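You operate a simulated robot arm through the tools that you are given. There is no shell and no other tool. Be economical: measure what you need, move in short steps, check, and stop when the job is done.

You are at the controls of a simulated robot arm. One attempt, no reset.

TASK
Lift the cone off the flow table and crank 2 drops.
Fine: free the table and press reset once first; cone on the rubber mat.

The check looks at the end state, three seconds after you hand in, the way a careful person would. Anything else that was tipped, shoved, dropped, spilled or broken makes it a failure.

THE ROBOT
A 7-joint arm with a two-finger parallel gripper, fixed in place. Base frame: the origin is at the foot of the arm, x ahead of it, y to its left, z up. Readings come in mm, rad, newtons and seconds.
With the tool pointing down near the work surface it reaches from about 200 to 600 mm from the base axis. Its first joint turns from -1.152 to 1.152 rad. Payload 2.6 kg.
The tool frame sits at the grasp point between the pads (the TCP): z along the fingers, y along the line on which they close. The tips reach 30 mm beyond it. Largest opening 94 mm; finger width 28, thickness 10; the body of the gripper, 50 by 96 mm, starts 55 mm behind the TCP.
Orientation is that of the tool frame in the base frame, as a unit quaternion [x, y, z, w]. With the fingers straight down and closing along the base's y, the tool's x points along the base's -x, its y along +y and its z along -z.

THE INTERFACE
- The arm moves only by the tool play_rows. Its argument "series" is a list of rows, each an object (a shift or turn left out is 0, a gripper value left out holds the last) with "turn": the turn, a rotation vector about the tool's x, y, z in rad, a list of three; "delta_pos": the shift along the tool's x, y, z in mm, a list of three; "fingers": the opening in per cent of the stroke, from 0 (shut) to 100 (fully open). In form: [{"turn": [ax, ay, az], "delta_pos": [tx, ty, tz], "fingers": fingers}, ...]. A call has 1 to 10 rows; each row is the pose to reach, as a shift and turn from the pose commanded when the call began, along the tool's axes at that moment. A row lasts 0.2 s, in which the tool goes at most 50 mm and 0.15 rad; a call with a longer step from one row to the next is refused whole, and so is a gripper value outside its range. Where a pose cannot be reached the arm comes as near as it can. A force on the tool above 40 N (or 10 N above the force at the start of the call, whichever is more), or a blocked arm, ends the call early, and 0.2 s more pass. The fingers move at their own pace (about 72 mm/s each) and stop on an object; they squeeze with about 21 N. The grip force told is the motor's: it shows also when the fingers shut on nothing. Time passes only in rows, and 0.2 s behind the last, so rows that repeat a pose let the fingers close. It gives the time, the measured TCP pose, the force on the tool (base axes), the opening and the grip force at its end, in the units of the frame above (readings bear some noise), with the torque about the TCP (base axes, N m) and any sound that the robot's microphone picked up.
- Cameras (640 x 400 px; columns grow to the right, rows downward): "scene" is fixed at [32.6, 424.5, 576.3]; the picture's right is [-0.82, -0.57, 0.00], its down [-0.25, 0.36, -0.90] and it looks along [0.51, -0.74, -0.44] (base axes); focal length 317 px, centre (320, 200). "wrist" rides on the gripper at [76, 14, -102] in the tool frame; the picture's right is [-0.18, 0.98, 0.00], its down [-0.75, -0.14, -0.64] and it looks along [-0.63, -0.12, 0.77] (tool axes); focal length 243 px, centre (320, 200). There is no depth. A picture from a camera that has moved, and an enlarged one, comes with that camera's place and axes in the base frame and with its lens.
- capture(camera): a new picture of that camera. The clock stands still meanwhile.
- close_up(camera, box): a new picture of the part [left, top, right, bottom] of that camera's present view, enlarged. The clock stands still meanwhile.
- hand_in(): hands the job in; it is judged then, once.

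Go step by step. Nothing tells you positions but the pictures and the camera data: compare them with the known pose of the tool, close in by small moves and look again before you grip or let go. The budget is 120 turns and 76 pictures, counting those below and the enlarged ones. Unless the task says otherwise, let go and move clear before handing in, and close with one line.

The tools are called as name(argument=value, ...) on one line, values as JSON. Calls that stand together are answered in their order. play_rows: Moves the arm, as the interface text tells. Its arguments: {"type":"object","properties":{"series":{"type":"array","items":{"type":"object","properties":{"turn":{"type":"array","items":{"type":"number"}},"delta_pos":{"type":"array","items":{"type":"number"}},"fingers":{"type":"number"}}}}},"required":["series"]} The other tools are called the same way: capture (camera) takes a picture; close_up (camera, box) takes an enlarged picture of a part of a camera's view; hand_in () hands the job in.

At the start:

```text
t: 0.0
ee_pos: [327.7, 61.3, 411.7]
orientation: [0.001, 1.0, 0.0, 0.001]
contact_force: [0.9, 0.1, -0.2]
torque: [0.05, -0.01, -0.03]
width: 93.9
grasp_force: 0.0
```

scene: 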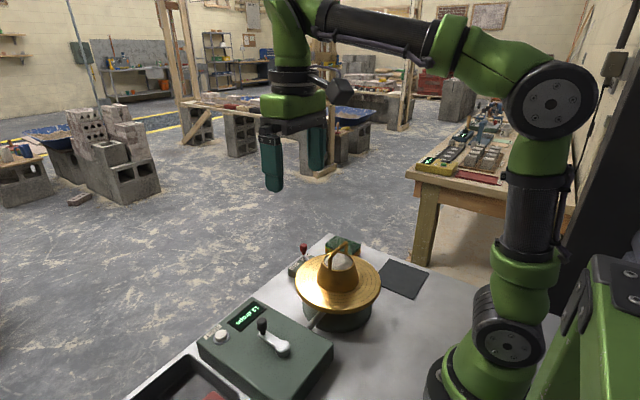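
wrist: 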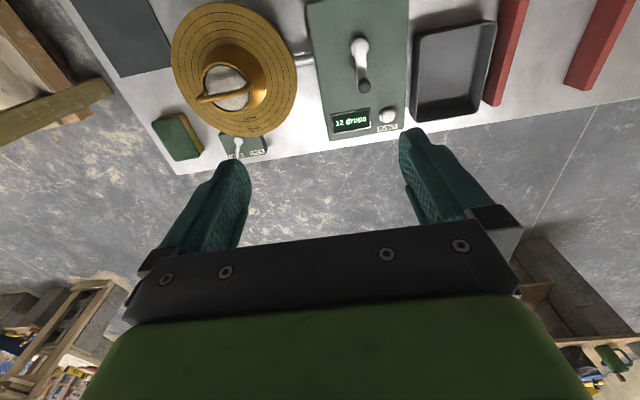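

I see a flow table with a brass cone on it, a small lever (probably a clamp/lock) beside it, a counter box with a crank and reset button, and a rubber mat. I'll take enlarged views first.

close_up(camera="scene", box=[270, 220, 450, 340])

close_up(camera="scene", box=[160, 280, 340, 400])

close_up(camera="wrist", box=[140, 0, 440, 190])

```text
3.33 times, centred on (360, 280) of scene
camera zoom: at [32.6, 424.5, 576.3], right [-0.82, -0.57, 0.0], down [-0.25, 0.36, -0.9], along [0.51, -0.74, -0.44], focal length 1055 px, centre (187, -67)
```

zoom: 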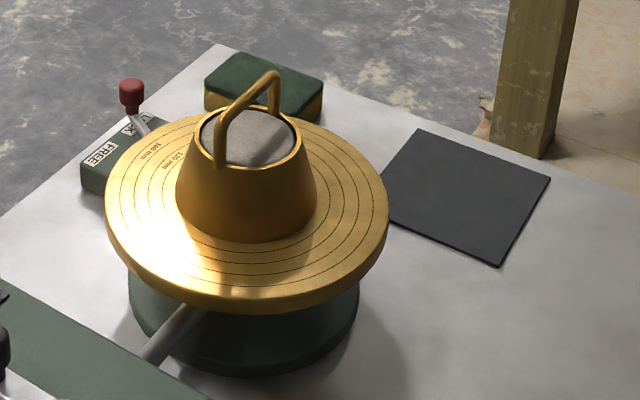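

```text
3.33 times, centred on (250, 340) of scene
camera zoom: at [32.6, 424.5, 576.3], right [-0.82, -0.57, 0.0], down [-0.25, 0.36, -0.9], along [0.51, -0.74, -0.44], focal length 1055 px, centre (553, -267)
```

zoom: 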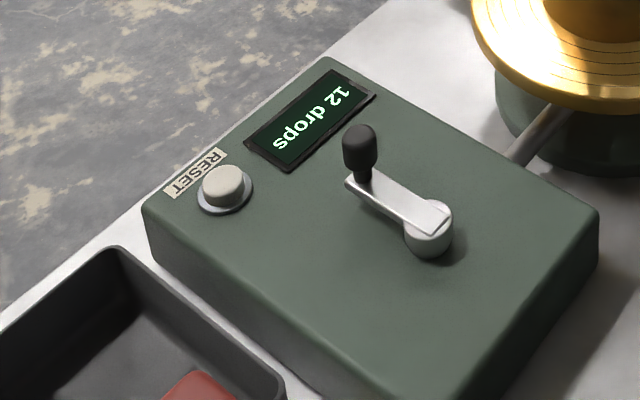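

```text
2.11 times, centred on (290, 95) of wrist
camera zoom: at [251.8, 75.1, 514.9], right [0.18, 0.98, 0.0], down [0.75, -0.14, 0.64], along [0.63, -0.12, -0.77], focal length 511 px, centre (383, 421)
```

zoom: 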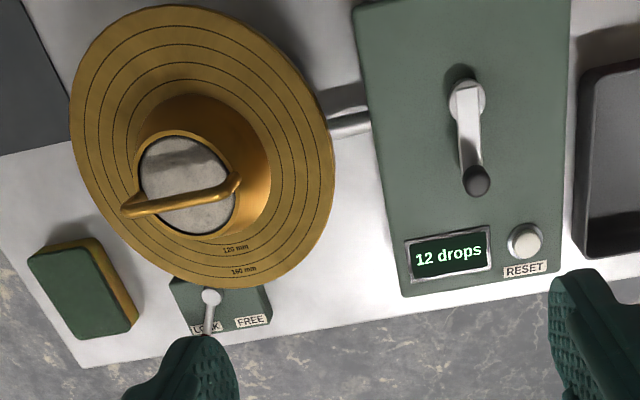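

The lever points at LOCK and the counter reads 12 drops. My triangulation doesn't agree with the stated table height yet, so I'll move sideways and take a second wrist view.

play_rows(series=[{"delta_pos": [20, -40, 0]}, {"delta_pos": [40, -80, 0]}, {"delta_pos": [60, -120, 0]}, {"delta_pos": [60, -120, 0]}])

capture(camera="wrist")

capture(camera="scene")

```text
t: 1.0
ee_pos: [268.3, -61.2, 413.6]
orientation: [-0.002, 1.0, 0.001, 0.0]
contact_force: [0.1, -0.1, -0.6]
torque: [-0.02, 0.03, -0.01]
width: 93.8
grasp_force: 0.1
```

```text
70 pictures are left
camera wrist: at [192.6, -46.2, 516.9], right [0.18, 0.98, 0.0], down [0.75, -0.14, 0.64], along [0.63, -0.12, -0.77], focal length 243 px, centre (320, 200)
```

wrist: 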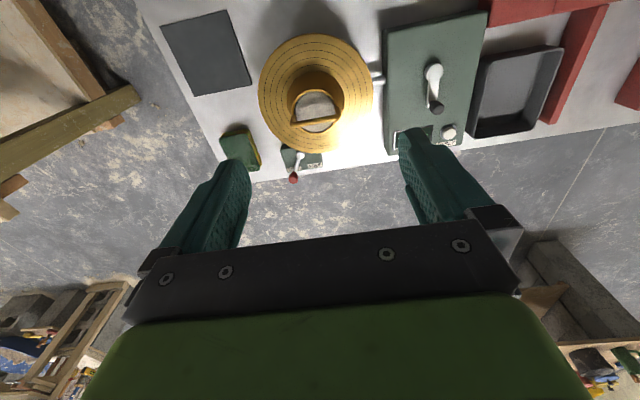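

```text
69 pictures are left
```

scene: 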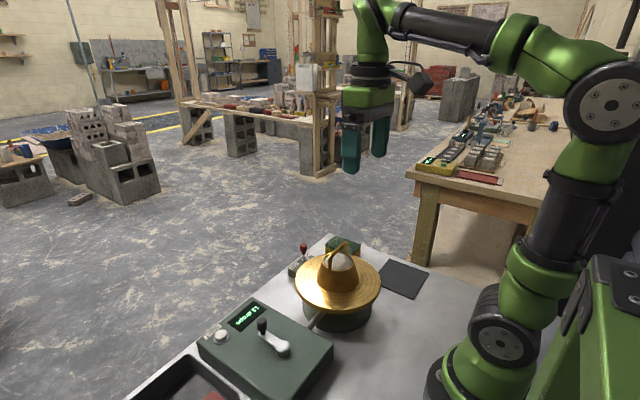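

Both cameras put the table top near z≈0 instead of 85, so I'll trust the pictures and keep watching the force. Next I'll look closely at the lever.

close_up(camera="wrist", box=[250, 120, 350, 190])

close_up(camera="scene", box=[275, 235, 335, 285])

```text
5.71 times, centred on (300, 155) of wrist
camera zoom: at [192.6, -46.2, 516.9], right [0.18, 0.98, 0.0], down [0.75, -0.14, 0.64], along [0.63, -0.12, -0.77], focal length 1386 px, centre (434, 457)
```

zoom: 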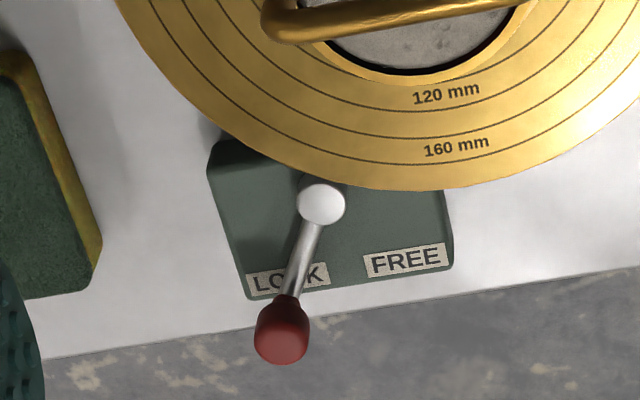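

```text
8.00 times, centred on (305, 260) of scene
camera zoom: at [32.6, 424.5, 576.3], right [-0.82, -0.57, 0.0], down [-0.25, 0.36, -0.9], along [0.51, -0.74, -0.44], focal length 2533 px, centre (440, -280)
```

zoom: 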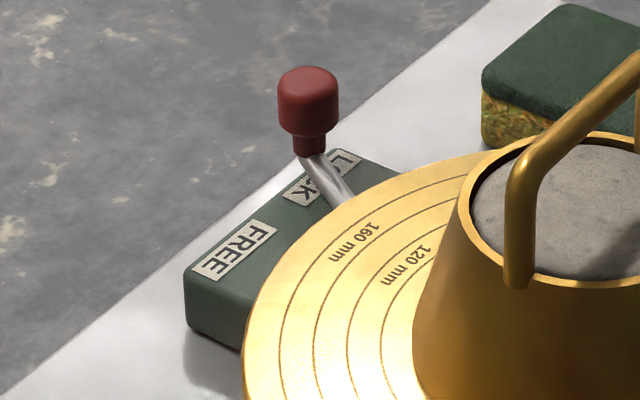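

The lever swings about a hub near (455,-141), with its knob at about (490,-164,65) on LOCK. FREE lies toward +y, so I'll close the fingers and go above the knob's -y side.

play_rows(series=[{"delta_pos": [-32, -19, 16], "fingers": 0}, {"delta_pos": [-64, -38, 32]}, {"delta_pos": [-96, -57, 48]}, {"delta_pos": [-128, -76, 64]}, {"delta_pos": [-160, -96, 80]}, {"delta_pos": [-192, -115, 96]}, {"delta_pos": [-222, -136, 113]}, {"delta_pos": [-222, -136, 153]}, {"delta_pos": [-222, -136, 193]}])

capture(camera="wrist")

close_up(camera="scene", box=[240, 140, 400, 300])

```text
t: 3.0
ee_pos: [491.3, -193.6, 220.1]
orientation: [0.001, 1.0, 0.0, 0.001]
contact_force: [0.2, -0.1, 0.5]
torque: [0.02, -0.01, 0.01]
width: 0.0
grasp_force: 21.1
```

```text
66 pictures are left
camera wrist: at [415.0, -178.9, 321.1], right [0.18, 0.98, 0.0], down [0.75, -0.14, 0.64], along [0.63, -0.12, -0.77], focal length 243 px, centre (320, 200)
```

wrist: 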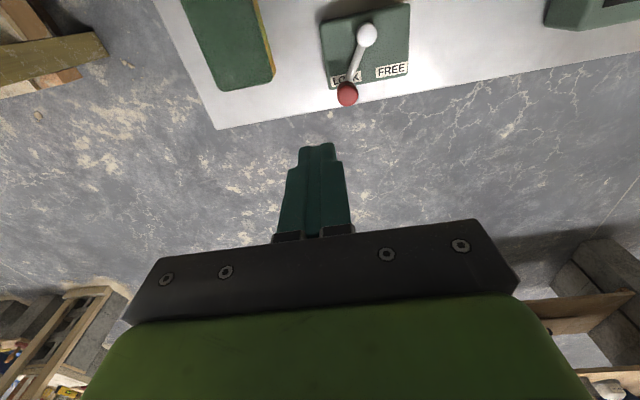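

```text
2.50 times, centred on (320, 220) of scene
camera zoom: at [32.6, 424.5, 576.3], right [-0.82, -0.57, 0.0], down [-0.25, 0.36, -0.9], along [0.51, -0.74, -0.44], focal length 792 px, centre (320, 150)
```

zoom: 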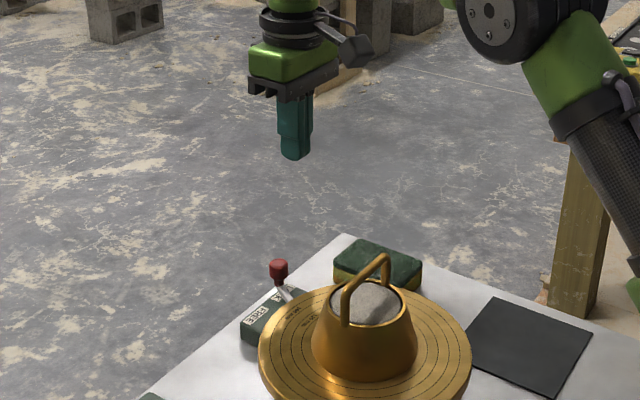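

The knob is now triangulated at (497,-166,56), with two views agreeing. I'll lower the closed fingers beside it.

play_rows(series=[{"delta_pos": [-3, -2, 40]}, {"delta_pos": [-6, -3, 80]}, {"delta_pos": [-6, -3, 115]}, {"delta_pos": [-6, -3, 145]}, {"delta_pos": [-6, -3, 145]}])

close_up(camera="scene", box=[240, 200, 340, 300])

capture(camera="wrist")

```text
t: 4.2
ee_pos: [495.4, -196.9, 74.9]
orientation: [0.0, 1.0, 0.0, 0.0]
contact_force: [0.5, -0.3, -0.4]
torque: [0.01, 0.01, 0.0]
width: 0.2
grasp_force: 20.6
```

```text
4.00 times, centred on (290, 250) of scene
camera zoom: at [32.6, 424.5, 576.3], right [-0.82, -0.57, 0.0], down [-0.25, 0.36, -0.9], along [0.51, -0.74, -0.44], focal length 1266 px, centre (440, 0)
```

zoom: 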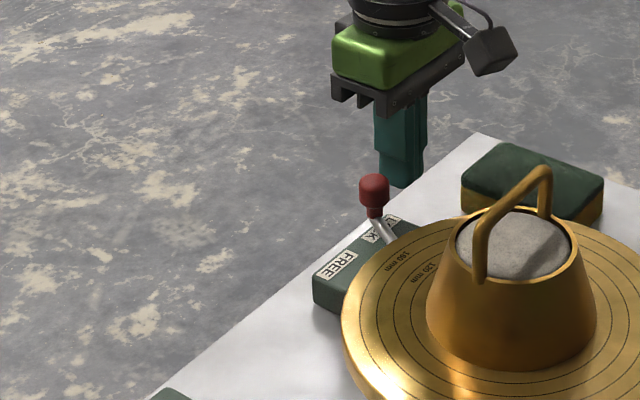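

```text
63 pictures are left
camera wrist: at [420.1, -182.9, 178.4], right [0.18, 0.98, 0.0], down [0.75, -0.14, 0.64], along [0.63, -0.12, -0.77], focal length 243 px, centre (320, 200)
```

wrist: 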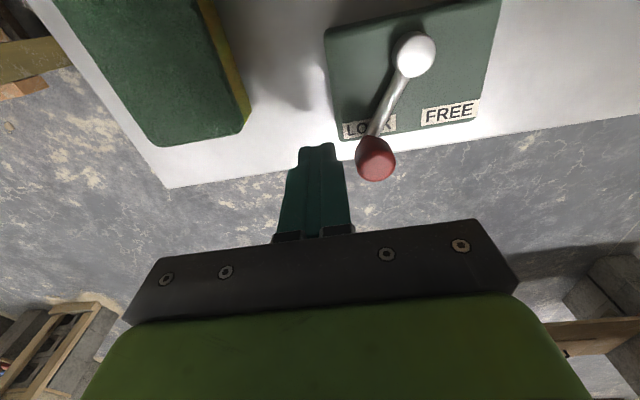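

The fingertips sit beside the knob at its height. Now I push toward +y.

play_rows(series=[{"delta_pos": [0, 12, 0]}, {"delta_pos": [0, 22, 0]}, {"delta_pos": [0, 32, 0]}, {"delta_pos": [0, 42, 0]}, {"delta_pos": [0, 52, 0]}, {"delta_pos": [0, 60, 0]}])

capture(camera="wrist")

```text
t: 5.6
ee_pos: [496.2, -136.6, 75.3]
orientation: [0.0, 1.0, 0.0, 0.0]
contact_force: [-0.2, 0.1, 0.7]
torque: [0.02, -0.01, 0.03]
width: 0.1
grasp_force: 20.7
```

```text
62 pictures are left
camera wrist: at [420.0, -122.1, 177.0], right [0.18, 0.98, 0.0], down [0.75, -0.14, 0.64], along [0.63, -0.12, -0.77], focal length 243 px, centre (320, 200)
```

wrist: 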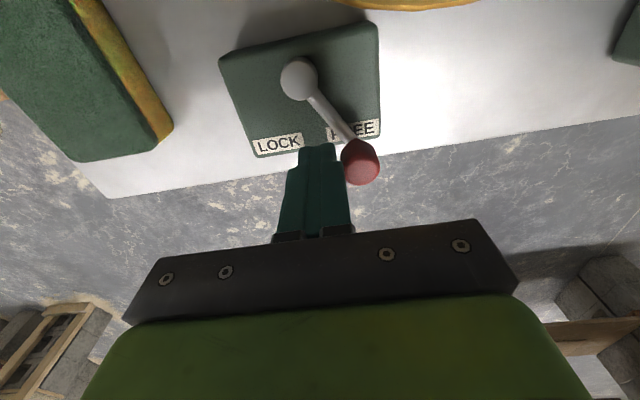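

The lever is over FREE now. I'll nudge a few mm more to feel for the stop.

play_rows(series=[{"delta_pos": [0, 2, 0]}, {"delta_pos": [0, 4, 0]}, {"delta_pos": [0, 6, 0]}])

capture(camera="wrist")

```text
t: 6.4
ee_pos: [495.5, -133.3, 74.8]
orientation: [0.0, 1.0, -0.001, 0.0]
contact_force: [1.0, -8.2, -0.6]
torque: [-0.19, 0.0, -0.05]
width: 0.0
grasp_force: 20.9
```

```text
61 pictures are left
camera wrist: at [419.7, -118.4, 176.6], right [0.18, 0.98, 0.0], down [0.75, -0.14, 0.64], along [0.63, -0.12, -0.77], focal length 243 px, centre (320, 200)
```

wrist: 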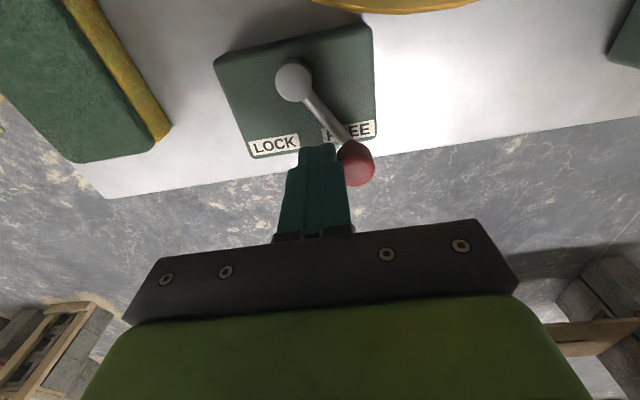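

The lever is against its stop at FREE (8 N). I'll back off, go up, and head over to the RESET button at about (446,168,55).

play_rows(series=[{"delta_pos": [0, -12, 0]}, {"delta_pos": [0, -14, -40]}, {"delta_pos": [0, -14, -85]}, {"delta_pos": [0, -14, -130]}, {"delta_pos": [0, -14, -170]}])

play_rows(series=[{"delta_pos": [7, 45, 0]}, {"delta_pos": [14, 90, 0]}, {"delta_pos": [21, 135, 0]}, {"delta_pos": [28, 180, 0]}, {"delta_pos": [35, 225, 0]}, {"delta_pos": [42, 270, 0]}, {"delta_pos": [50, 314, 0]}, {"delta_pos": [50, 314, 30]}, {"delta_pos": [50, 314, 50]}, {"delta_pos": [50, 314, 50]}])

capture(camera="wrist")

capture(camera="scene")

```text
t: 7.6
ee_pos: [496.0, -145.8, 246.1]
orientation: [0.0, 1.0, 0.0, 0.0]
contact_force: [-0.2, 0.0, -0.8]
torque: [0.0, 0.02, -0.02]
width: 0.0
grasp_force: 20.6
```

```text
t: 9.8
ee_pos: [446.7, 166.1, 194.2]
orientation: [0.0, 1.0, 0.0, 0.0]
contact_force: [0.3, 1.0, -0.1]
torque: [0.02, -0.04, 0.03]
width: 0.2
grasp_force: 21.8
```

```text
60 pictures are left
camera wrist: at [369.8, 181.8, 296.7], right [0.18, 0.98, 0.0], down [0.75, -0.14, 0.64], along [0.63, -0.12, -0.77], focal length 243 px, centre (320, 200)
```

wrist: 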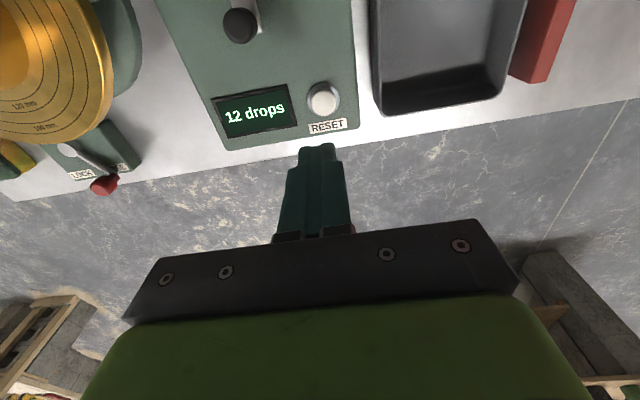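

```text
59 pictures are left
```

scene: 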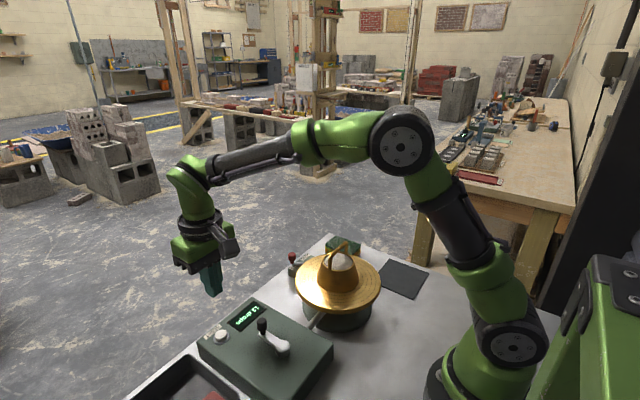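

The button triangulates to (445,169,51). I'll come down to just above it and check.

play_rows(series=[{"delta_pos": [2, 3, 35]}, {"delta_pos": [2, 3, 65]}, {"delta_pos": [2, 3, 85]}, {"delta_pos": [2, 3, 100]}, {"delta_pos": [2, 3, 100]}])

close_up(camera="scene", box=[170, 280, 290, 380])

close_up(camera="wrist", box=[220, 60, 420, 220])

```text
t: 11.0
ee_pos: [443.9, 171.0, 91.7]
orientation: [0.0, 1.0, 0.0, 0.0]
contact_force: [-0.7, -0.1, 0.3]
torque: [-0.03, 0.02, 0.03]
width: 0.0
grasp_force: 21.2
```

```text
4.00 times, centred on (230, 330) of scene
camera zoom: at [32.6, 424.5, 576.3], right [-0.82, -0.57, 0.0], down [-0.25, 0.36, -0.9], along [0.51, -0.74, -0.44], focal length 1266 px, centre (680, -320)
```

zoom: 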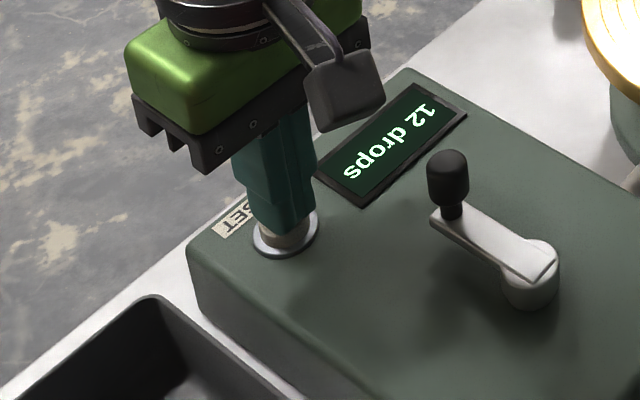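

```text
2.50 times, centred on (320, 140) of wrist
camera zoom: at [367.9, 185.5, 195.6], right [0.18, 0.98, 0.0], down [0.75, -0.14, 0.64], along [0.63, -0.12, -0.77], focal length 606 px, centre (320, 350)
```

zoom: 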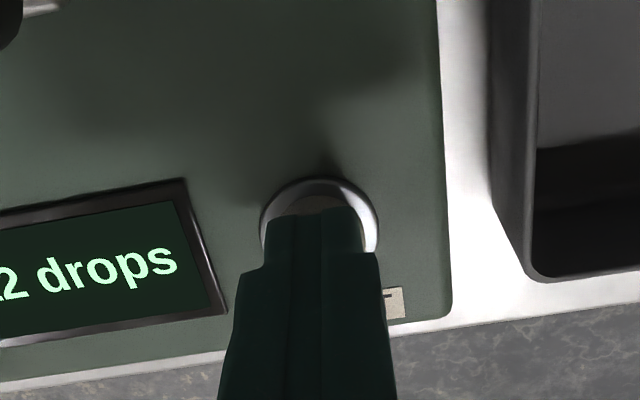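

Aligned directly over the button. I'll press down in small steps and then lift straight away.

play_rows(series=[{"delta_pos": [0, 0, 4]}, {"delta_pos": [0, 0, 7]}, {"delta_pos": [0, 0, 9]}, {"delta_pos": [0, 0, 11]}])

close_up(camera="scene", box=[170, 280, 290, 380])

```text
t: 12.0
ee_pos: [445.2, 170.6, 83.7]
orientation: [0.0, 1.0, 0.001, 0.002]
contact_force: [-4.2, -1.9, 22.1]
torque: [-0.11, 0.14, 0.13]
width: 0.0
grasp_force: 21.1
heard: click
```

```text
4.00 times, centred on (230, 330) of scene
camera zoom: at [32.5, 424.5, 576.3], right [-0.82, -0.57, 0.0], down [-0.25, 0.36, -0.9], along [0.51, -0.74, -0.44], focal length 1266 px, centre (680, -320)
```

zoom: 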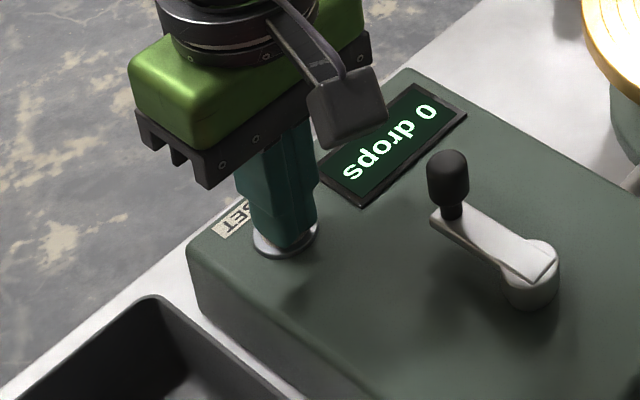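

Click heard and the display reads 0 drops. I'll lift off, then travel over to the cone while yawing 90° and opening, since the handle bar seems to run along y.

play_rows(series=[{"delta_pos": [0, 0, -45]}, {"delta_pos": [0, 0, -90]}, {"delta_pos": [0, 0, -135]}, {"delta_pos": [0, 0, -180]}, {"delta_pos": [0, 0, -225]}, {"delta_pos": [0, 0, -245]}, {"delta_pos": [0, 0, -245]}])

play_rows(series=[{"delta_pos": [12, -25, 0], "turn": [0, 0, 0.15], "fingers": 100}, {"delta_pos": [24, -50, 0], "turn": [0, 0, 0.3]}, {"delta_pos": [36, -75, 0], "turn": [0, 0, 0.45]}, {"delta_pos": [48, -100, 0], "turn": [0, 0, 0.6]}, {"delta_pos": [60, -125, 0], "turn": [0, 0, 0.75]}, {"delta_pos": [72, -150, 0], "turn": [0, 0, 0.9]}, {"delta_pos": [84, -175, 0], "turn": [0, 0, 1.05]}, {"delta_pos": [96, -200, 0], "turn": [0, 0, 1.2]}, {"delta_pos": [108, -225, 0], "turn": [0, 0, 1.35]}, {"delta_pos": [120, -247, 0], "turn": [0, 0, 1.5]}])

capture(camera="wrist")

capture(camera="scene")

```text
t: 13.6
ee_pos: [445.0, 169.7, 327.0]
orientation: [-0.001, 1.0, 0.0, -0.001]
contact_force: [-0.6, 0.7, -0.9]
torque: [0.0, -0.03, -0.01]
width: 0.0
grasp_force: 21.3
```

```text
t: 15.8
ee_pos: [322.8, -75.5, 326.3]
orientation: [0.682, 0.731, 0.0, 0.0]
contact_force: [0.0, 0.6, -0.8]
torque: [0.01, 0.0, -0.01]
width: 93.9
grasp_force: 0.1
```

```text
55 pictures are left
camera wrist: at [332.4, 1.6, 430.1], right [0.99, -0.12, 0.0], down [-0.09, -0.76, 0.64], along [-0.07, -0.64, -0.77], focal length 243 px, centre (320, 200)
```

wrist: 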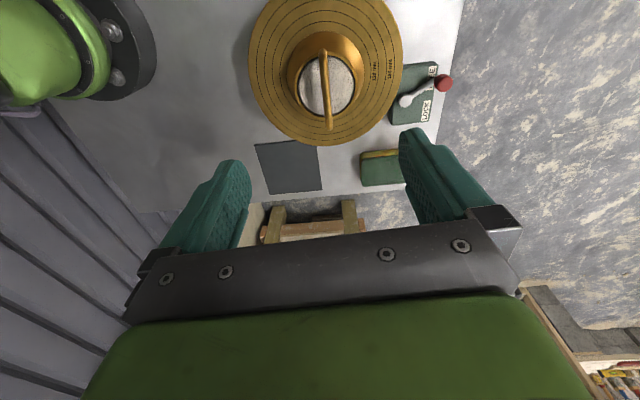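

```text
54 pictures are left
```

scene: 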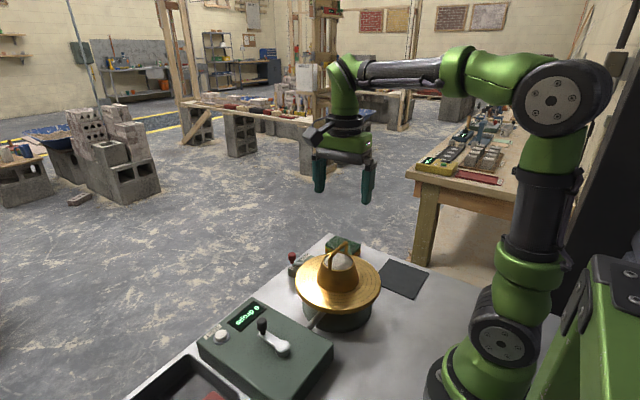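

The handle bar runs nearly along base y. I'll zoom in to measure it.

close_up(camera="wrist", box=[240, 0, 420, 150])

close_up(camera="scene", box=[290, 230, 390, 310])

```text
2.67 times, centred on (330, 75) of wrist
camera zoom: at [332.4, 1.6, 430.1], right [0.99, -0.12, 0.0], down [-0.09, -0.76, 0.64], along [-0.07, -0.64, -0.77], focal length 647 px, centre (293, 533)
```

zoom: 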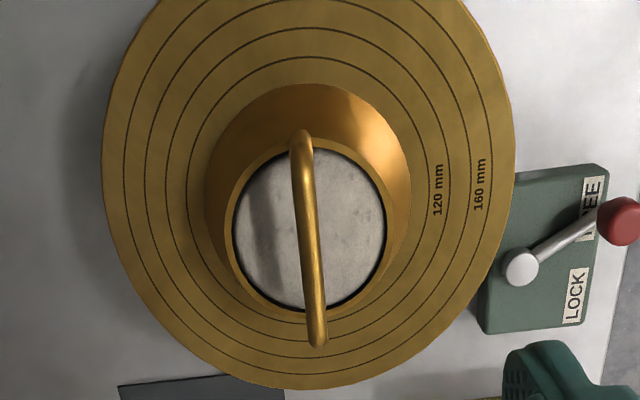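

```text
5.00 times, centred on (340, 270) of scene
camera zoom: at [32.6, 424.5, 576.3], right [-0.82, -0.57, 0.0], down [-0.25, 0.36, -0.9], along [0.51, -0.74, -0.44], focal length 1583 px, centre (220, -150)
```

zoom: 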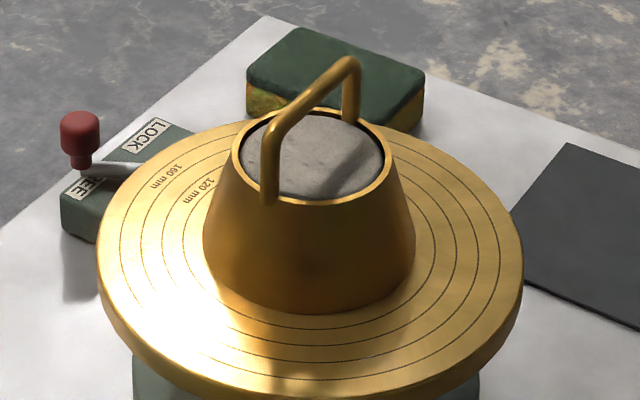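

The bar runs along y from about (332,-52) to (331,-112) at z≈167, with the cone rim near z 133. I'll centre on it, square the yaw, and go down part way.

play_rows(series=[{"delta_pos": [-3, 4, 30], "turn": [0, 0, 0.03]}, {"delta_pos": [-7, 7.5, 60], "turn": [0, 0, 0.07]}, {"delta_pos": [-7, 7.5, 90], "turn": [0, 0, 0.07]}, {"delta_pos": [-7, 7.5, 115], "turn": [0, 0, 0.07]}, {"delta_pos": [-7, 7.5, 115], "turn": [0, 0, 0.07]}])

capture(camera="wrist")

close_up(camera="scene", box=[270, 190, 400, 290])

```text
t: 17.0
ee_pos: [331.3, -83.8, 210.8]
orientation: [0.706, 0.708, 0.0, 0.0]
contact_force: [0.3, 0.2, 0.0]
torque: [0.0, 0.05, -0.01]
width: 94.0
grasp_force: 0.0
```

```text
51 pictures are left
camera wrist: at [345.8, -7.0, 313.9], right [0.98, -0.18, 0.0], down [-0.14, -0.75, 0.64], along [-0.12, -0.63, -0.77], focal length 243 px, centre (320, 200)
```

wrist: 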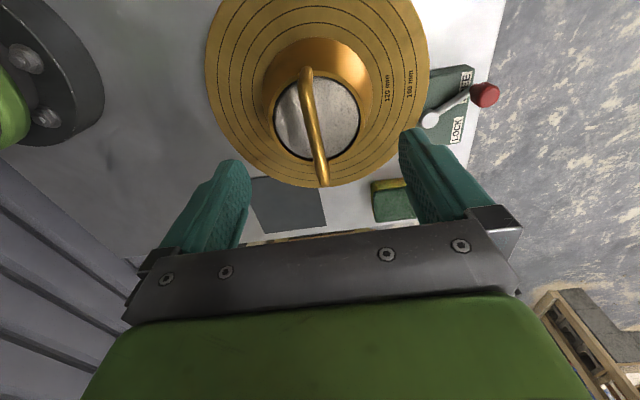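

```text
4.00 times, centred on (335, 240) of scene
camera zoom: at [32.6, 424.5, 576.3], right [-0.82, -0.57, 0.0], down [-0.25, 0.36, -0.9], along [0.51, -0.74, -0.44], focal length 1266 px, centre (260, 40)
```

zoom: 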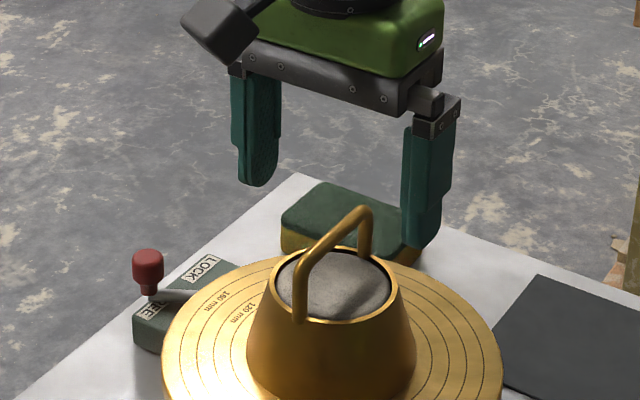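

The bar is centred between the fingers at about (330.5,-79). I'll go down to z≈174 and close.

play_rows(series=[{"delta_pos": [3, -0.5, 15]}, {"delta_pos": [4, -0.5, 30]}, {"delta_pos": [4, -0.5, 37]}, {"delta_pos": [4, -0.5, 37], "fingers": 0}, {"delta_pos": [4, -0.5, 37]}, {"delta_pos": [4, -0.5, 37]}, {"delta_pos": [4, -0.5, 37]}, {"delta_pos": [4, -0.5, 37]}])

capture(camera="wrist")

close_up(camera="scene", box=[270, 190, 400, 320])

```text
t: 18.8
ee_pos: [331.7, -79.1, 176.3]
orientation: [0.706, 0.708, -0.001, 0.0]
contact_force: [0.4, -0.2, 0.4]
torque: [0.02, 0.02, -0.08]
width: 8.5
grasp_force: 20.9
```

```text
49 pictures are left
camera wrist: at [345.2, -2.4, 278.7], right [0.98, -0.18, 0.0], down [-0.14, -0.75, 0.64], along [-0.12, -0.63, -0.77], focal length 243 px, centre (320, 200)
```

wrist: 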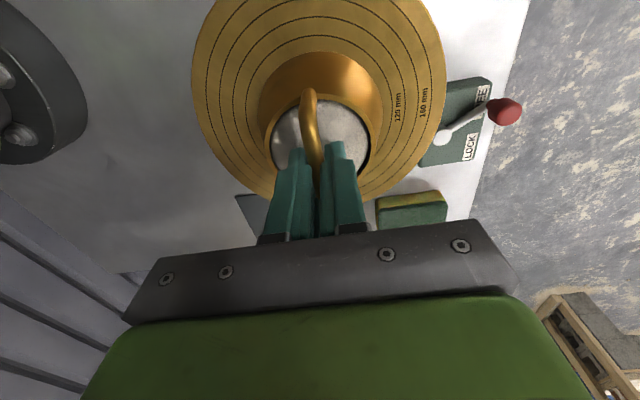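

```text
3.08 times, centred on (335, 255) of scene
camera zoom: at [32.6, 424.5, 576.3], right [-0.82, -0.57, 0.0], down [-0.25, 0.36, -0.9], along [0.51, -0.74, -0.44], focal length 974 px, centre (274, 31)
```

zoom: 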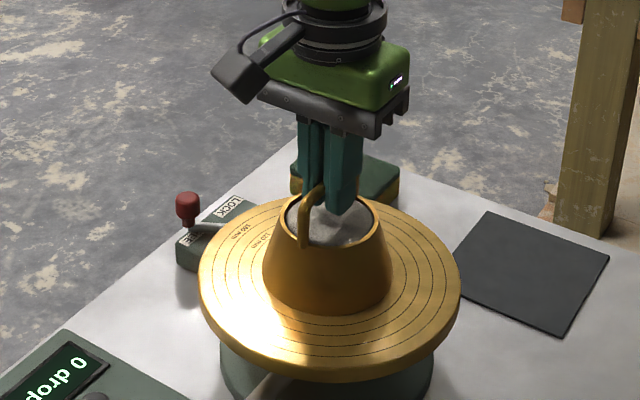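

Gripped on the bar (8.5 mm opening). I'll lift slowly and watch the weight.

play_rows(series=[{"delta_pos": [0, 0, -5]}, {"delta_pos": [0, 0, -12]}, {"delta_pos": [0, 0, -22]}, {"delta_pos": [0, 0, -35]}, {"delta_pos": [0, 0, -50]}, {"delta_pos": [0, 0, -50]}])

capture(camera="scene")

capture(camera="wrist")

```text
t: 20.2
ee_pos: [332.5, -79.7, 225.5]
orientation: [0.707, 0.707, 0.001, 0.0]
contact_force: [0.1, 0.4, -3.4]
torque: [-0.02, -0.01, 0.01]
width: 8.8
grasp_force: 21.2
```

```text
47 pictures are left
```

scene: 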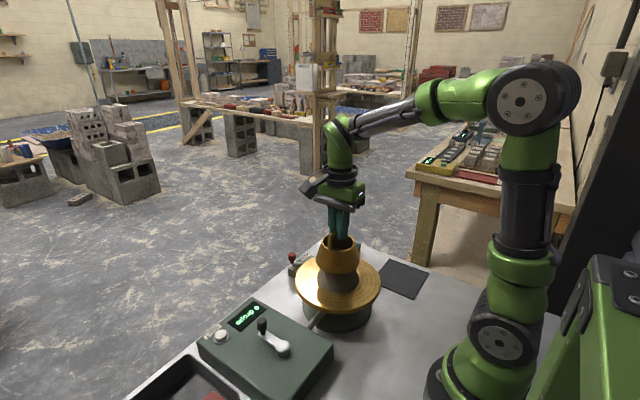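

```text
46 pictures are left
camera wrist: at [346.3, -3.1, 329.2], right [0.98, -0.18, 0.0], down [-0.14, -0.75, 0.64], along [-0.12, -0.63, -0.77], focal length 243 px, centre (320, 200)
```

wrist: 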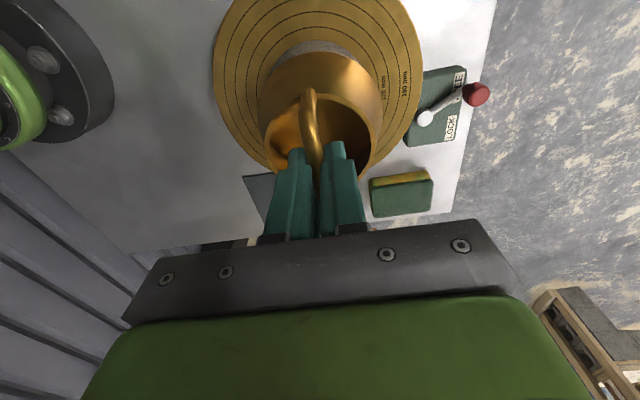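

The cone is up (about 3.4 N) and the mortar stays on the table. I'll lift higher, then carry it over the mat, whose centre I put at about (240,-266).

play_rows(series=[{"delta_pos": [0, 0, -20]}, {"delta_pos": [0, 0, -45]}, {"delta_pos": [0, 0, -70]}, {"delta_pos": [0, 0, -85]}, {"delta_pos": [0, 0, -85]}])

play_rows(series=[{"delta_pos": [-15, -7, 0]}, {"delta_pos": [-40, -20, 0]}, {"delta_pos": [-65, -32, 0]}, {"delta_pos": [-90, -44, 0]}, {"delta_pos": [-115, -57, 0]}, {"delta_pos": [-140, -69, 0]}, {"delta_pos": [-165, -81, 0]}, {"delta_pos": [-180, -88, 0]}, {"delta_pos": [-187, -92, 0]}, {"delta_pos": [-187, -92, 0]}])

capture(camera="scene")

capture(camera="wrist")

```text
t: 21.4
ee_pos: [331.1, -80.2, 311.4]
orientation: [0.706, 0.708, 0.0, 0.0]
contact_force: [0.0, -0.2, -3.1]
torque: [0.01, 0.0, 0.01]
width: 8.4
grasp_force: 21.2
```

```text
t: 23.6
ee_pos: [239.9, -266.7, 310.3]
orientation: [0.707, 0.707, 0.0, 0.0]
contact_force: [0.9, 0.3, -2.5]
torque: [-0.03, -0.01, -0.01]
width: 8.8
grasp_force: 20.9
```

```text
45 pictures are left
```

scene: 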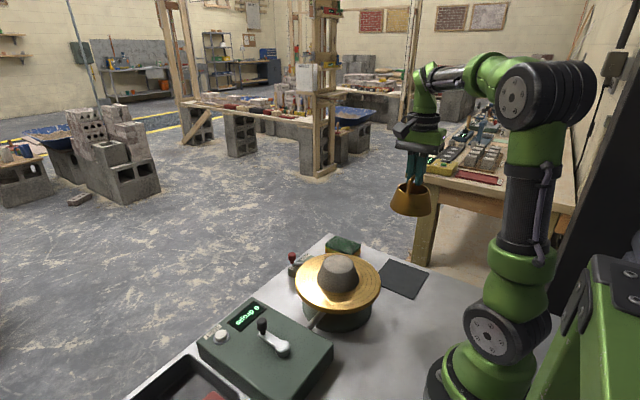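

```text
44 pictures are left
camera wrist: at [253.7, -190.1, 412.5], right [0.98, -0.18, 0.0], down [-0.14, -0.75, 0.64], along [-0.12, -0.63, -0.77], focal length 243 px, centre (320, 200)
```

wrist: 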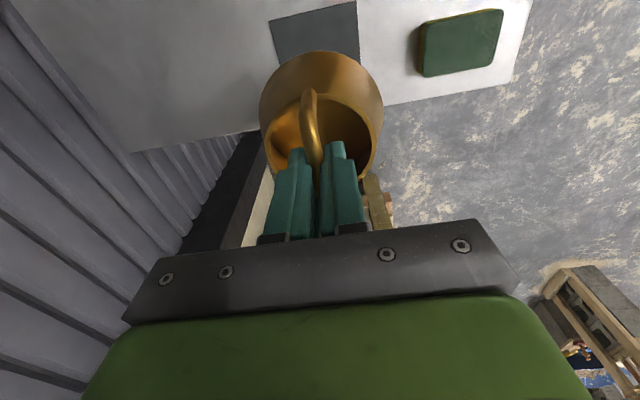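

The two views agree on the mat position (near corner about (180,-205)). I'll lower to just above it and check.

play_rows(series=[{"delta_pos": [0, 0, 30]}, {"delta_pos": [0, 0, 65]}, {"delta_pos": [0, 0, 100]}, {"delta_pos": [0, 0, 135]}, {"delta_pos": [0, 0, 160]}, {"delta_pos": [0, 0, 175]}, {"delta_pos": [0, 0, 175]}])

close_up(camera="scene", box=[340, 200, 470, 320])

capture(camera="wrist")

```text
t: 25.2
ee_pos: [239.2, -269.2, 134.8]
orientation: [0.707, 0.708, 0.001, -0.001]
contact_force: [0.4, -1.3, -3.2]
torque: [0.0, -0.02, -0.01]
width: 8.6
grasp_force: 21.7
```

```text
3.33 times, centred on (405, 260) of scene
camera zoom: at [32.6, 424.5, 576.3], right [-0.82, -0.57, 0.0], down [-0.25, 0.36, -0.9], along [0.51, -0.74, -0.44], focal length 1055 px, centre (37, 0)
```

zoom: 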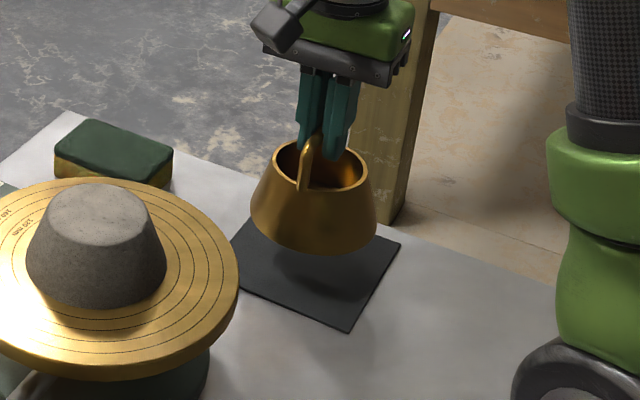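

```text
42 pictures are left
camera wrist: at [254.2, -190.5, 237.8], right [0.98, -0.18, 0.0], down [-0.14, -0.75, 0.64], along [-0.12, -0.63, -0.77], focal length 243 px, centre (320, 200)
```

wrist: 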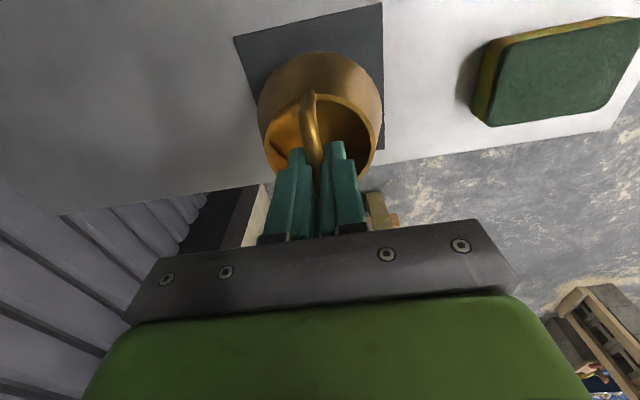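

The cone hangs above the mat and looks centred. I'll lower in small steps and watch the force.

play_rows(series=[{"delta_pos": [2, 0, 8]}, {"delta_pos": [2, 0, 15]}, {"delta_pos": [2, 0, 22]}, {"delta_pos": [2, 0, 28]}, {"delta_pos": [2, 0, 28]}])

close_up(camera="scene", box=[340, 200, 470, 320])

```text
t: 26.4
ee_pos: [239.5, -265.0, 106.4]
orientation: [0.706, 0.708, -0.001, 0.0]
contact_force: [1.0, 0.2, -3.9]
torque: [0.02, 0.02, 0.05]
width: 8.3
grasp_force: 21.1
```

```text
3.33 times, centred on (405, 260) of scene
camera zoom: at [32.6, 424.5, 576.3], right [-0.82, -0.57, 0.0], down [-0.25, 0.36, -0.9], along [0.51, -0.74, -0.44], focal length 1055 px, centre (37, 0)
```

zoom: 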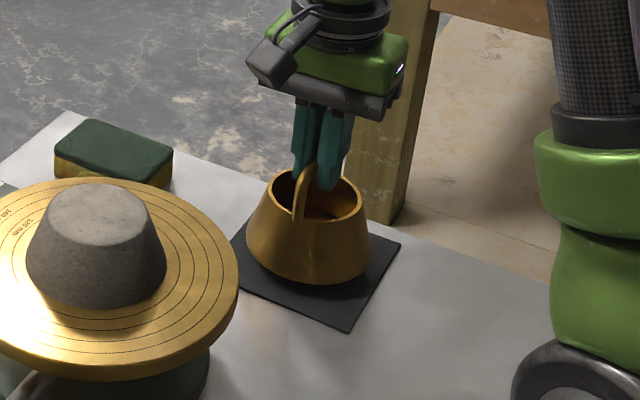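

Still about 15–20 mm above the mat by eye. I'll continue down in small steps.

play_rows(series=[{"delta_pos": [0, 0, 5]}, {"delta_pos": [0, 0, 9]}, {"delta_pos": [0, 0, 12]}, {"delta_pos": [0, 0, 14]}])

close_up(camera="scene", box=[340, 200, 470, 320])

capture(camera="wrist")

```text
t: 27.4
ee_pos: [240.3, -263.5, 94.2]
orientation: [0.706, 0.708, 0.0, 0.0]
contact_force: [-1.8, 0.4, -1.0]
torque: [0.03, -0.02, 0.0]
width: 8.5
grasp_force: 21.4
```

```text
3.33 times, centred on (405, 260) of scene
camera zoom: at [32.6, 424.5, 576.3], right [-0.82, -0.57, 0.0], down [-0.25, 0.36, -0.9], along [0.51, -0.74, -0.44], focal length 1055 px, centre (37, 0)
```

zoom: 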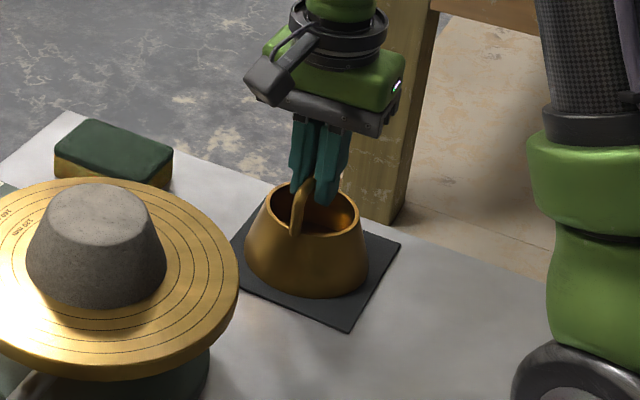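

```text
39 pictures are left
camera wrist: at [254.2, -187.5, 197.2], right [0.98, -0.18, 0.0], down [-0.14, -0.75, 0.64], along [-0.12, -0.63, -0.77], focal length 243 px, centre (320, 200)
```

wrist: 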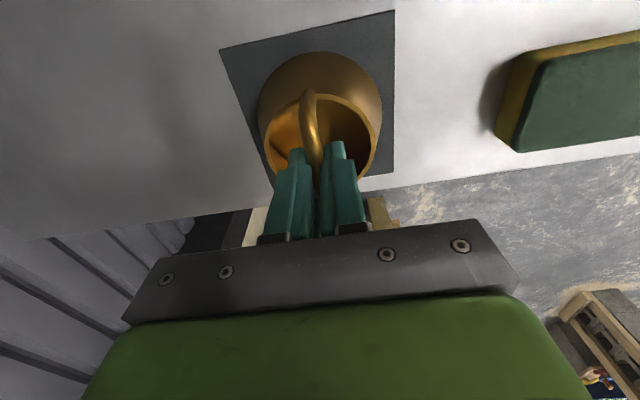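

The force has dropped, so the cone is touching the mat and looks well inside it. I'll settle 2 mm more and open.

play_rows(series=[{"delta_pos": [0, 0, 2]}, {"delta_pos": [0, 0, 2]}])

```text
t: 28.0
ee_pos: [240.7, -264.8, 92.9]
orientation: [0.706, 0.708, 0.0, 0.002]
contact_force: [-5.9, 2.3, 13.1]
torque: [0.06, 0.04, 0.02]
width: 8.6
grasp_force: 20.9
```

Landed. I'll relieve the push slightly, open, and rise.

play_rows(series=[{"delta_pos": [0, 0, -1.5]}, {"delta_pos": [0, 0, -1.5], "fingers": 45}, {"delta_pos": [0, 0, -1.5]}, {"delta_pos": [0, 0, -1.5]}, {"delta_pos": [0, 0, -15]}, {"delta_pos": [0, 0, -40]}, {"delta_pos": [0, 0, -80]}, {"delta_pos": [0, 0, -125]}, {"delta_pos": [0, 0, -170]}, {"delta_pos": [0, 0, -210]}])

close_up(camera="scene", box=[290, 200, 470, 320])

capture(camera="wrist")

```text
t: 30.2
ee_pos: [239.9, -263.0, 303.9]
orientation: [0.707, 0.708, 0.0, 0.001]
contact_force: [-0.3, -0.6, -0.1]
torque: [-0.02, -0.02, 0.01]
width: 42.0
grasp_force: 0.0
```

```text
3.33 times, centred on (380, 260) of scene
camera zoom: at [32.6, 424.5, 576.3], right [-0.82, -0.57, 0.0], down [-0.25, 0.36, -0.9], along [0.51, -0.74, -0.44], focal length 1055 px, centre (120, 0)
```

zoom: 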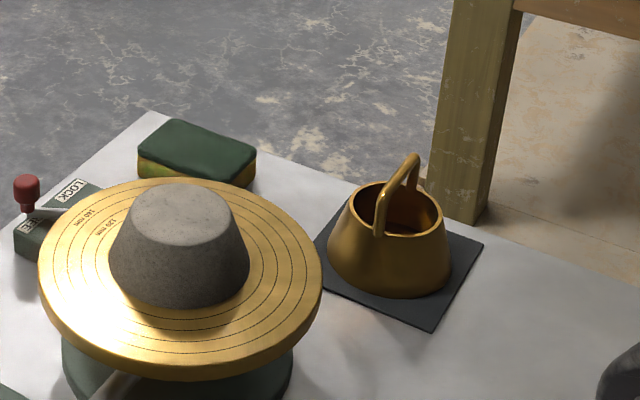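

```text
37 pictures are left
camera wrist: at [254.6, -186.9, 406.6], right [0.98, -0.18, 0.0], down [-0.14, -0.75, 0.64], along [-0.12, -0.63, -0.77], focal length 243 px, centre (320, 200)
```

wrist: 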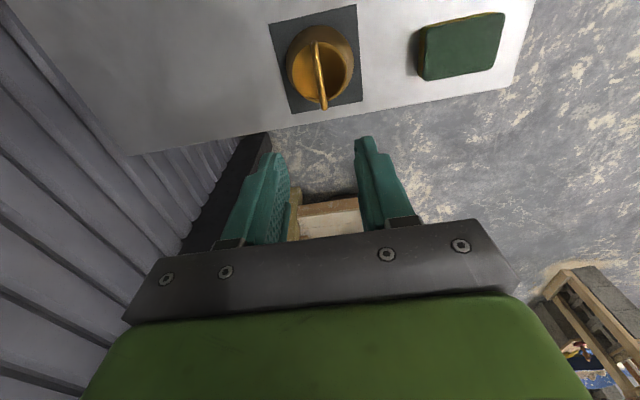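

The cone stands on the mat with its handle upright. The crank axis triangulates to about (320,125) with radius about 53, and the knob at about (373,125,90). I'll move over the knob.

play_rows(series=[{"delta_pos": [39, 13, 0]}, {"delta_pos": [78, 26, 0]}, {"delta_pos": [117, 40, 0]}, {"delta_pos": [156, 53, 0]}, {"delta_pos": [195, 67, 0]}, {"delta_pos": [234, 80, 0]}, {"delta_pos": [273, 94, 0]}, {"delta_pos": [312, 107, 0]}, {"delta_pos": [351, 120, 0]}, {"delta_pos": [388, 133, 0]}])

play_rows(series=[{"delta_pos": [0, 0, 40]}, {"delta_pos": [0, 0, 80]}, {"delta_pos": [0, 0, 110]}, {"delta_pos": [0, 0, 110]}])

capture(camera="wrist")

close_up(camera="scene", box=[190, 260, 330, 380])

```text
t: 32.4
ee_pos: [370.8, 124.8, 303.5]
orientation: [0.707, 0.707, 0.0, 0.0]
contact_force: [0.6, 0.2, 0.3]
torque: [-0.01, 0.03, 0.03]
width: 42.4
grasp_force: 0.0
```

```text
t: 33.4
ee_pos: [372.9, 125.3, 191.2]
orientation: [0.706, 0.708, 0.0, -0.001]
contact_force: [0.0, 0.5, -0.5]
torque: [-0.02, -0.02, 0.01]
width: 42.2
grasp_force: 0.1
```

```text
36 pictures are left
camera wrist: at [386.3, 201.4, 294.2], right [0.98, -0.18, 0.0], down [-0.14, -0.75, 0.64], along [-0.12, -0.63, -0.77], focal length 243 px, centre (320, 200)
```

wrist: 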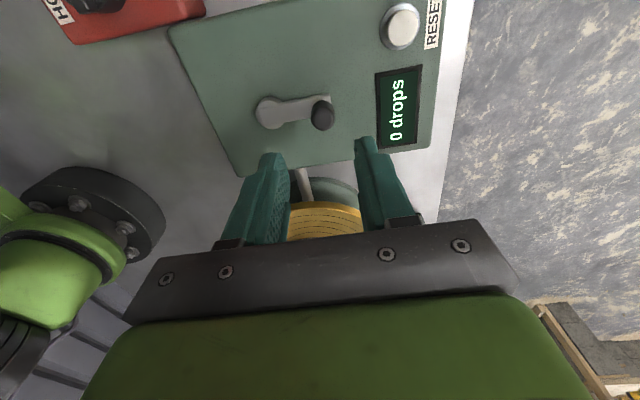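

```text
3.33 times, centred on (260, 320) of scene
camera zoom: at [32.6, 424.5, 576.3], right [-0.82, -0.57, 0.0], down [-0.25, 0.36, -0.9], along [0.51, -0.74, -0.44], focal length 1055 px, centre (520, -200)
```

zoom: 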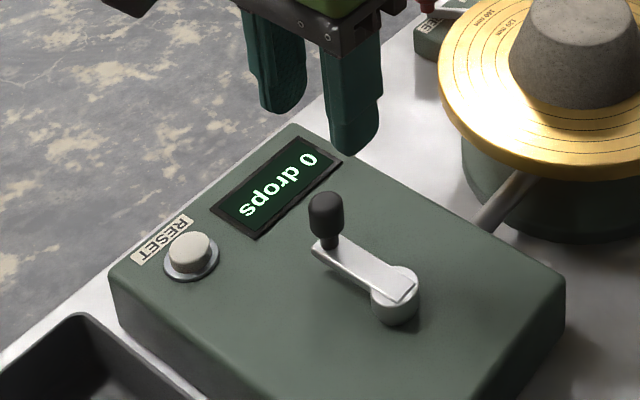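

The knob is at about (375,127,97) and lies between the fingers. I'll lower to TCP z≈114 so the tips stay above the crank arm.

play_rows(series=[{"delta_pos": [1, 2, 30]}, {"delta_pos": [1, 2, 55]}, {"delta_pos": [1, 2, 70]}, {"delta_pos": [1, 2, 77]}, {"delta_pos": [1, 2, 77]}])

close_up(camera="wrist", box=[200, 60, 440, 220])

close_up(camera="scene", box=[190, 260, 330, 380])

```text
t: 34.6
ee_pos: [374.4, 124.4, 114.1]
orientation: [0.706, 0.708, 0.0, 0.0]
contact_force: [-0.2, -0.9, -0.6]
torque: [0.0, 0.0, 0.0]
width: 42.5
grasp_force: 0.2
```

```text
2.50 times, centred on (320, 140) of wrist
camera zoom: at [388.2, 200.5, 217.0], right [0.98, -0.18, 0.0], down [-0.14, -0.75, 0.64], along [-0.12, -0.63, -0.77], focal length 606 px, centre (320, 350)
```

zoom: 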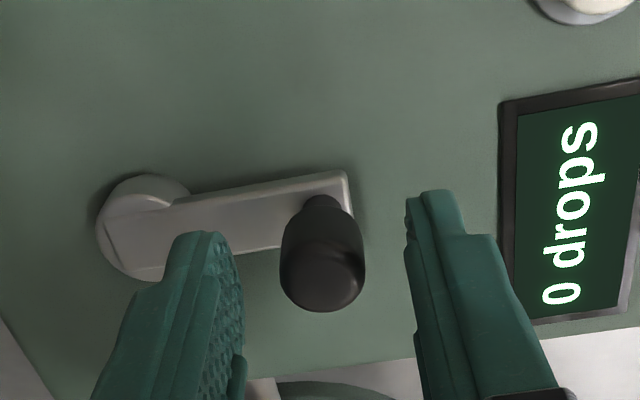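

```text
3.33 times, centred on (260, 320) of scene
camera zoom: at [32.6, 424.5, 576.3], right [-0.82, -0.57, 0.0], down [-0.25, 0.36, -0.9], along [0.51, -0.74, -0.44], focal length 1055 px, centre (520, -200)
```

zoom: 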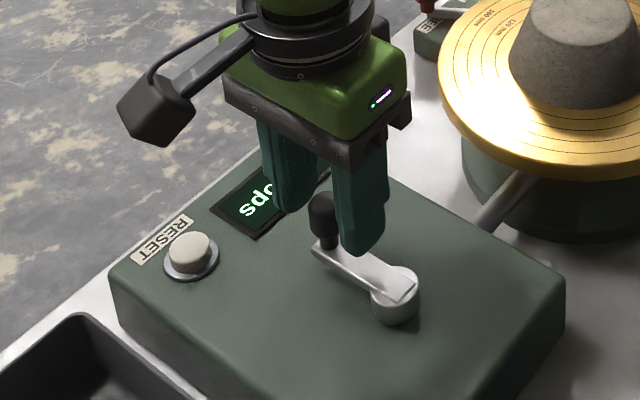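

The knob is a few mm toward +y and +x of the TCP, so I'll shift and close.

play_rows(series=[{"delta_pos": [5, 2.5, 0]}, {"delta_pos": [5, 2.5, 0], "fingers": 0}, {"delta_pos": [5, 2.5, 0]}, {"delta_pos": [5, 2.5, 0]}, {"delta_pos": [5, 2.5, 0]}])

close_up(camera="wrist", box=[200, 60, 440, 220])

close_up(camera="scene", box=[190, 260, 330, 380])

```text
t: 35.8
ee_pos: [375.4, 129.5, 114.3]
orientation: [0.707, 0.707, -0.002, -0.002]
contact_force: [-21.0, -4.1, 6.6]
torque: [0.03, 0.58, -0.09]
width: 18.9
grasp_force: 44.9
```

```text
2.50 times, centred on (320, 140) of wrist
camera zoom: at [390.0, 206.4, 217.0], right [0.98, -0.18, -0.01], down [-0.14, -0.75, 0.64], along [-0.12, -0.63, -0.77], focal length 606 px, centre (320, 350)
```

zoom: 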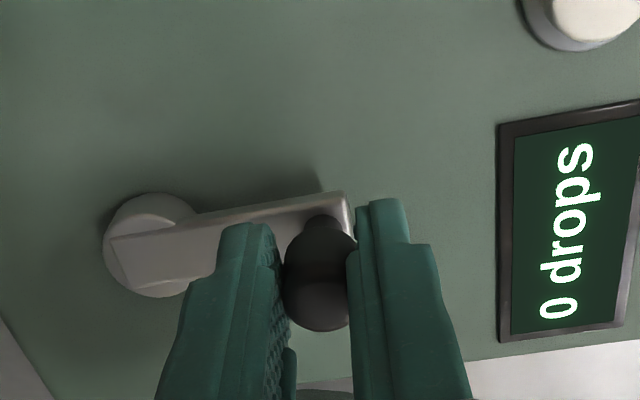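

```text
3.33 times, centred on (260, 320) of scene
camera zoom: at [32.5, 424.5, 576.3], right [-0.82, -0.57, 0.0], down [-0.25, 0.36, -0.9], along [0.51, -0.74, -0.44], focal length 1055 px, centre (520, -200)
```

zoom: 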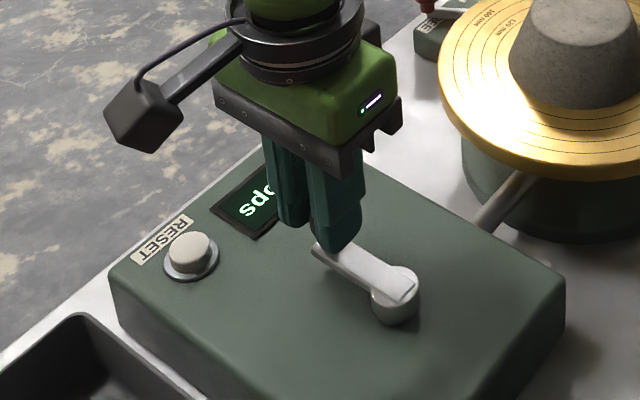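

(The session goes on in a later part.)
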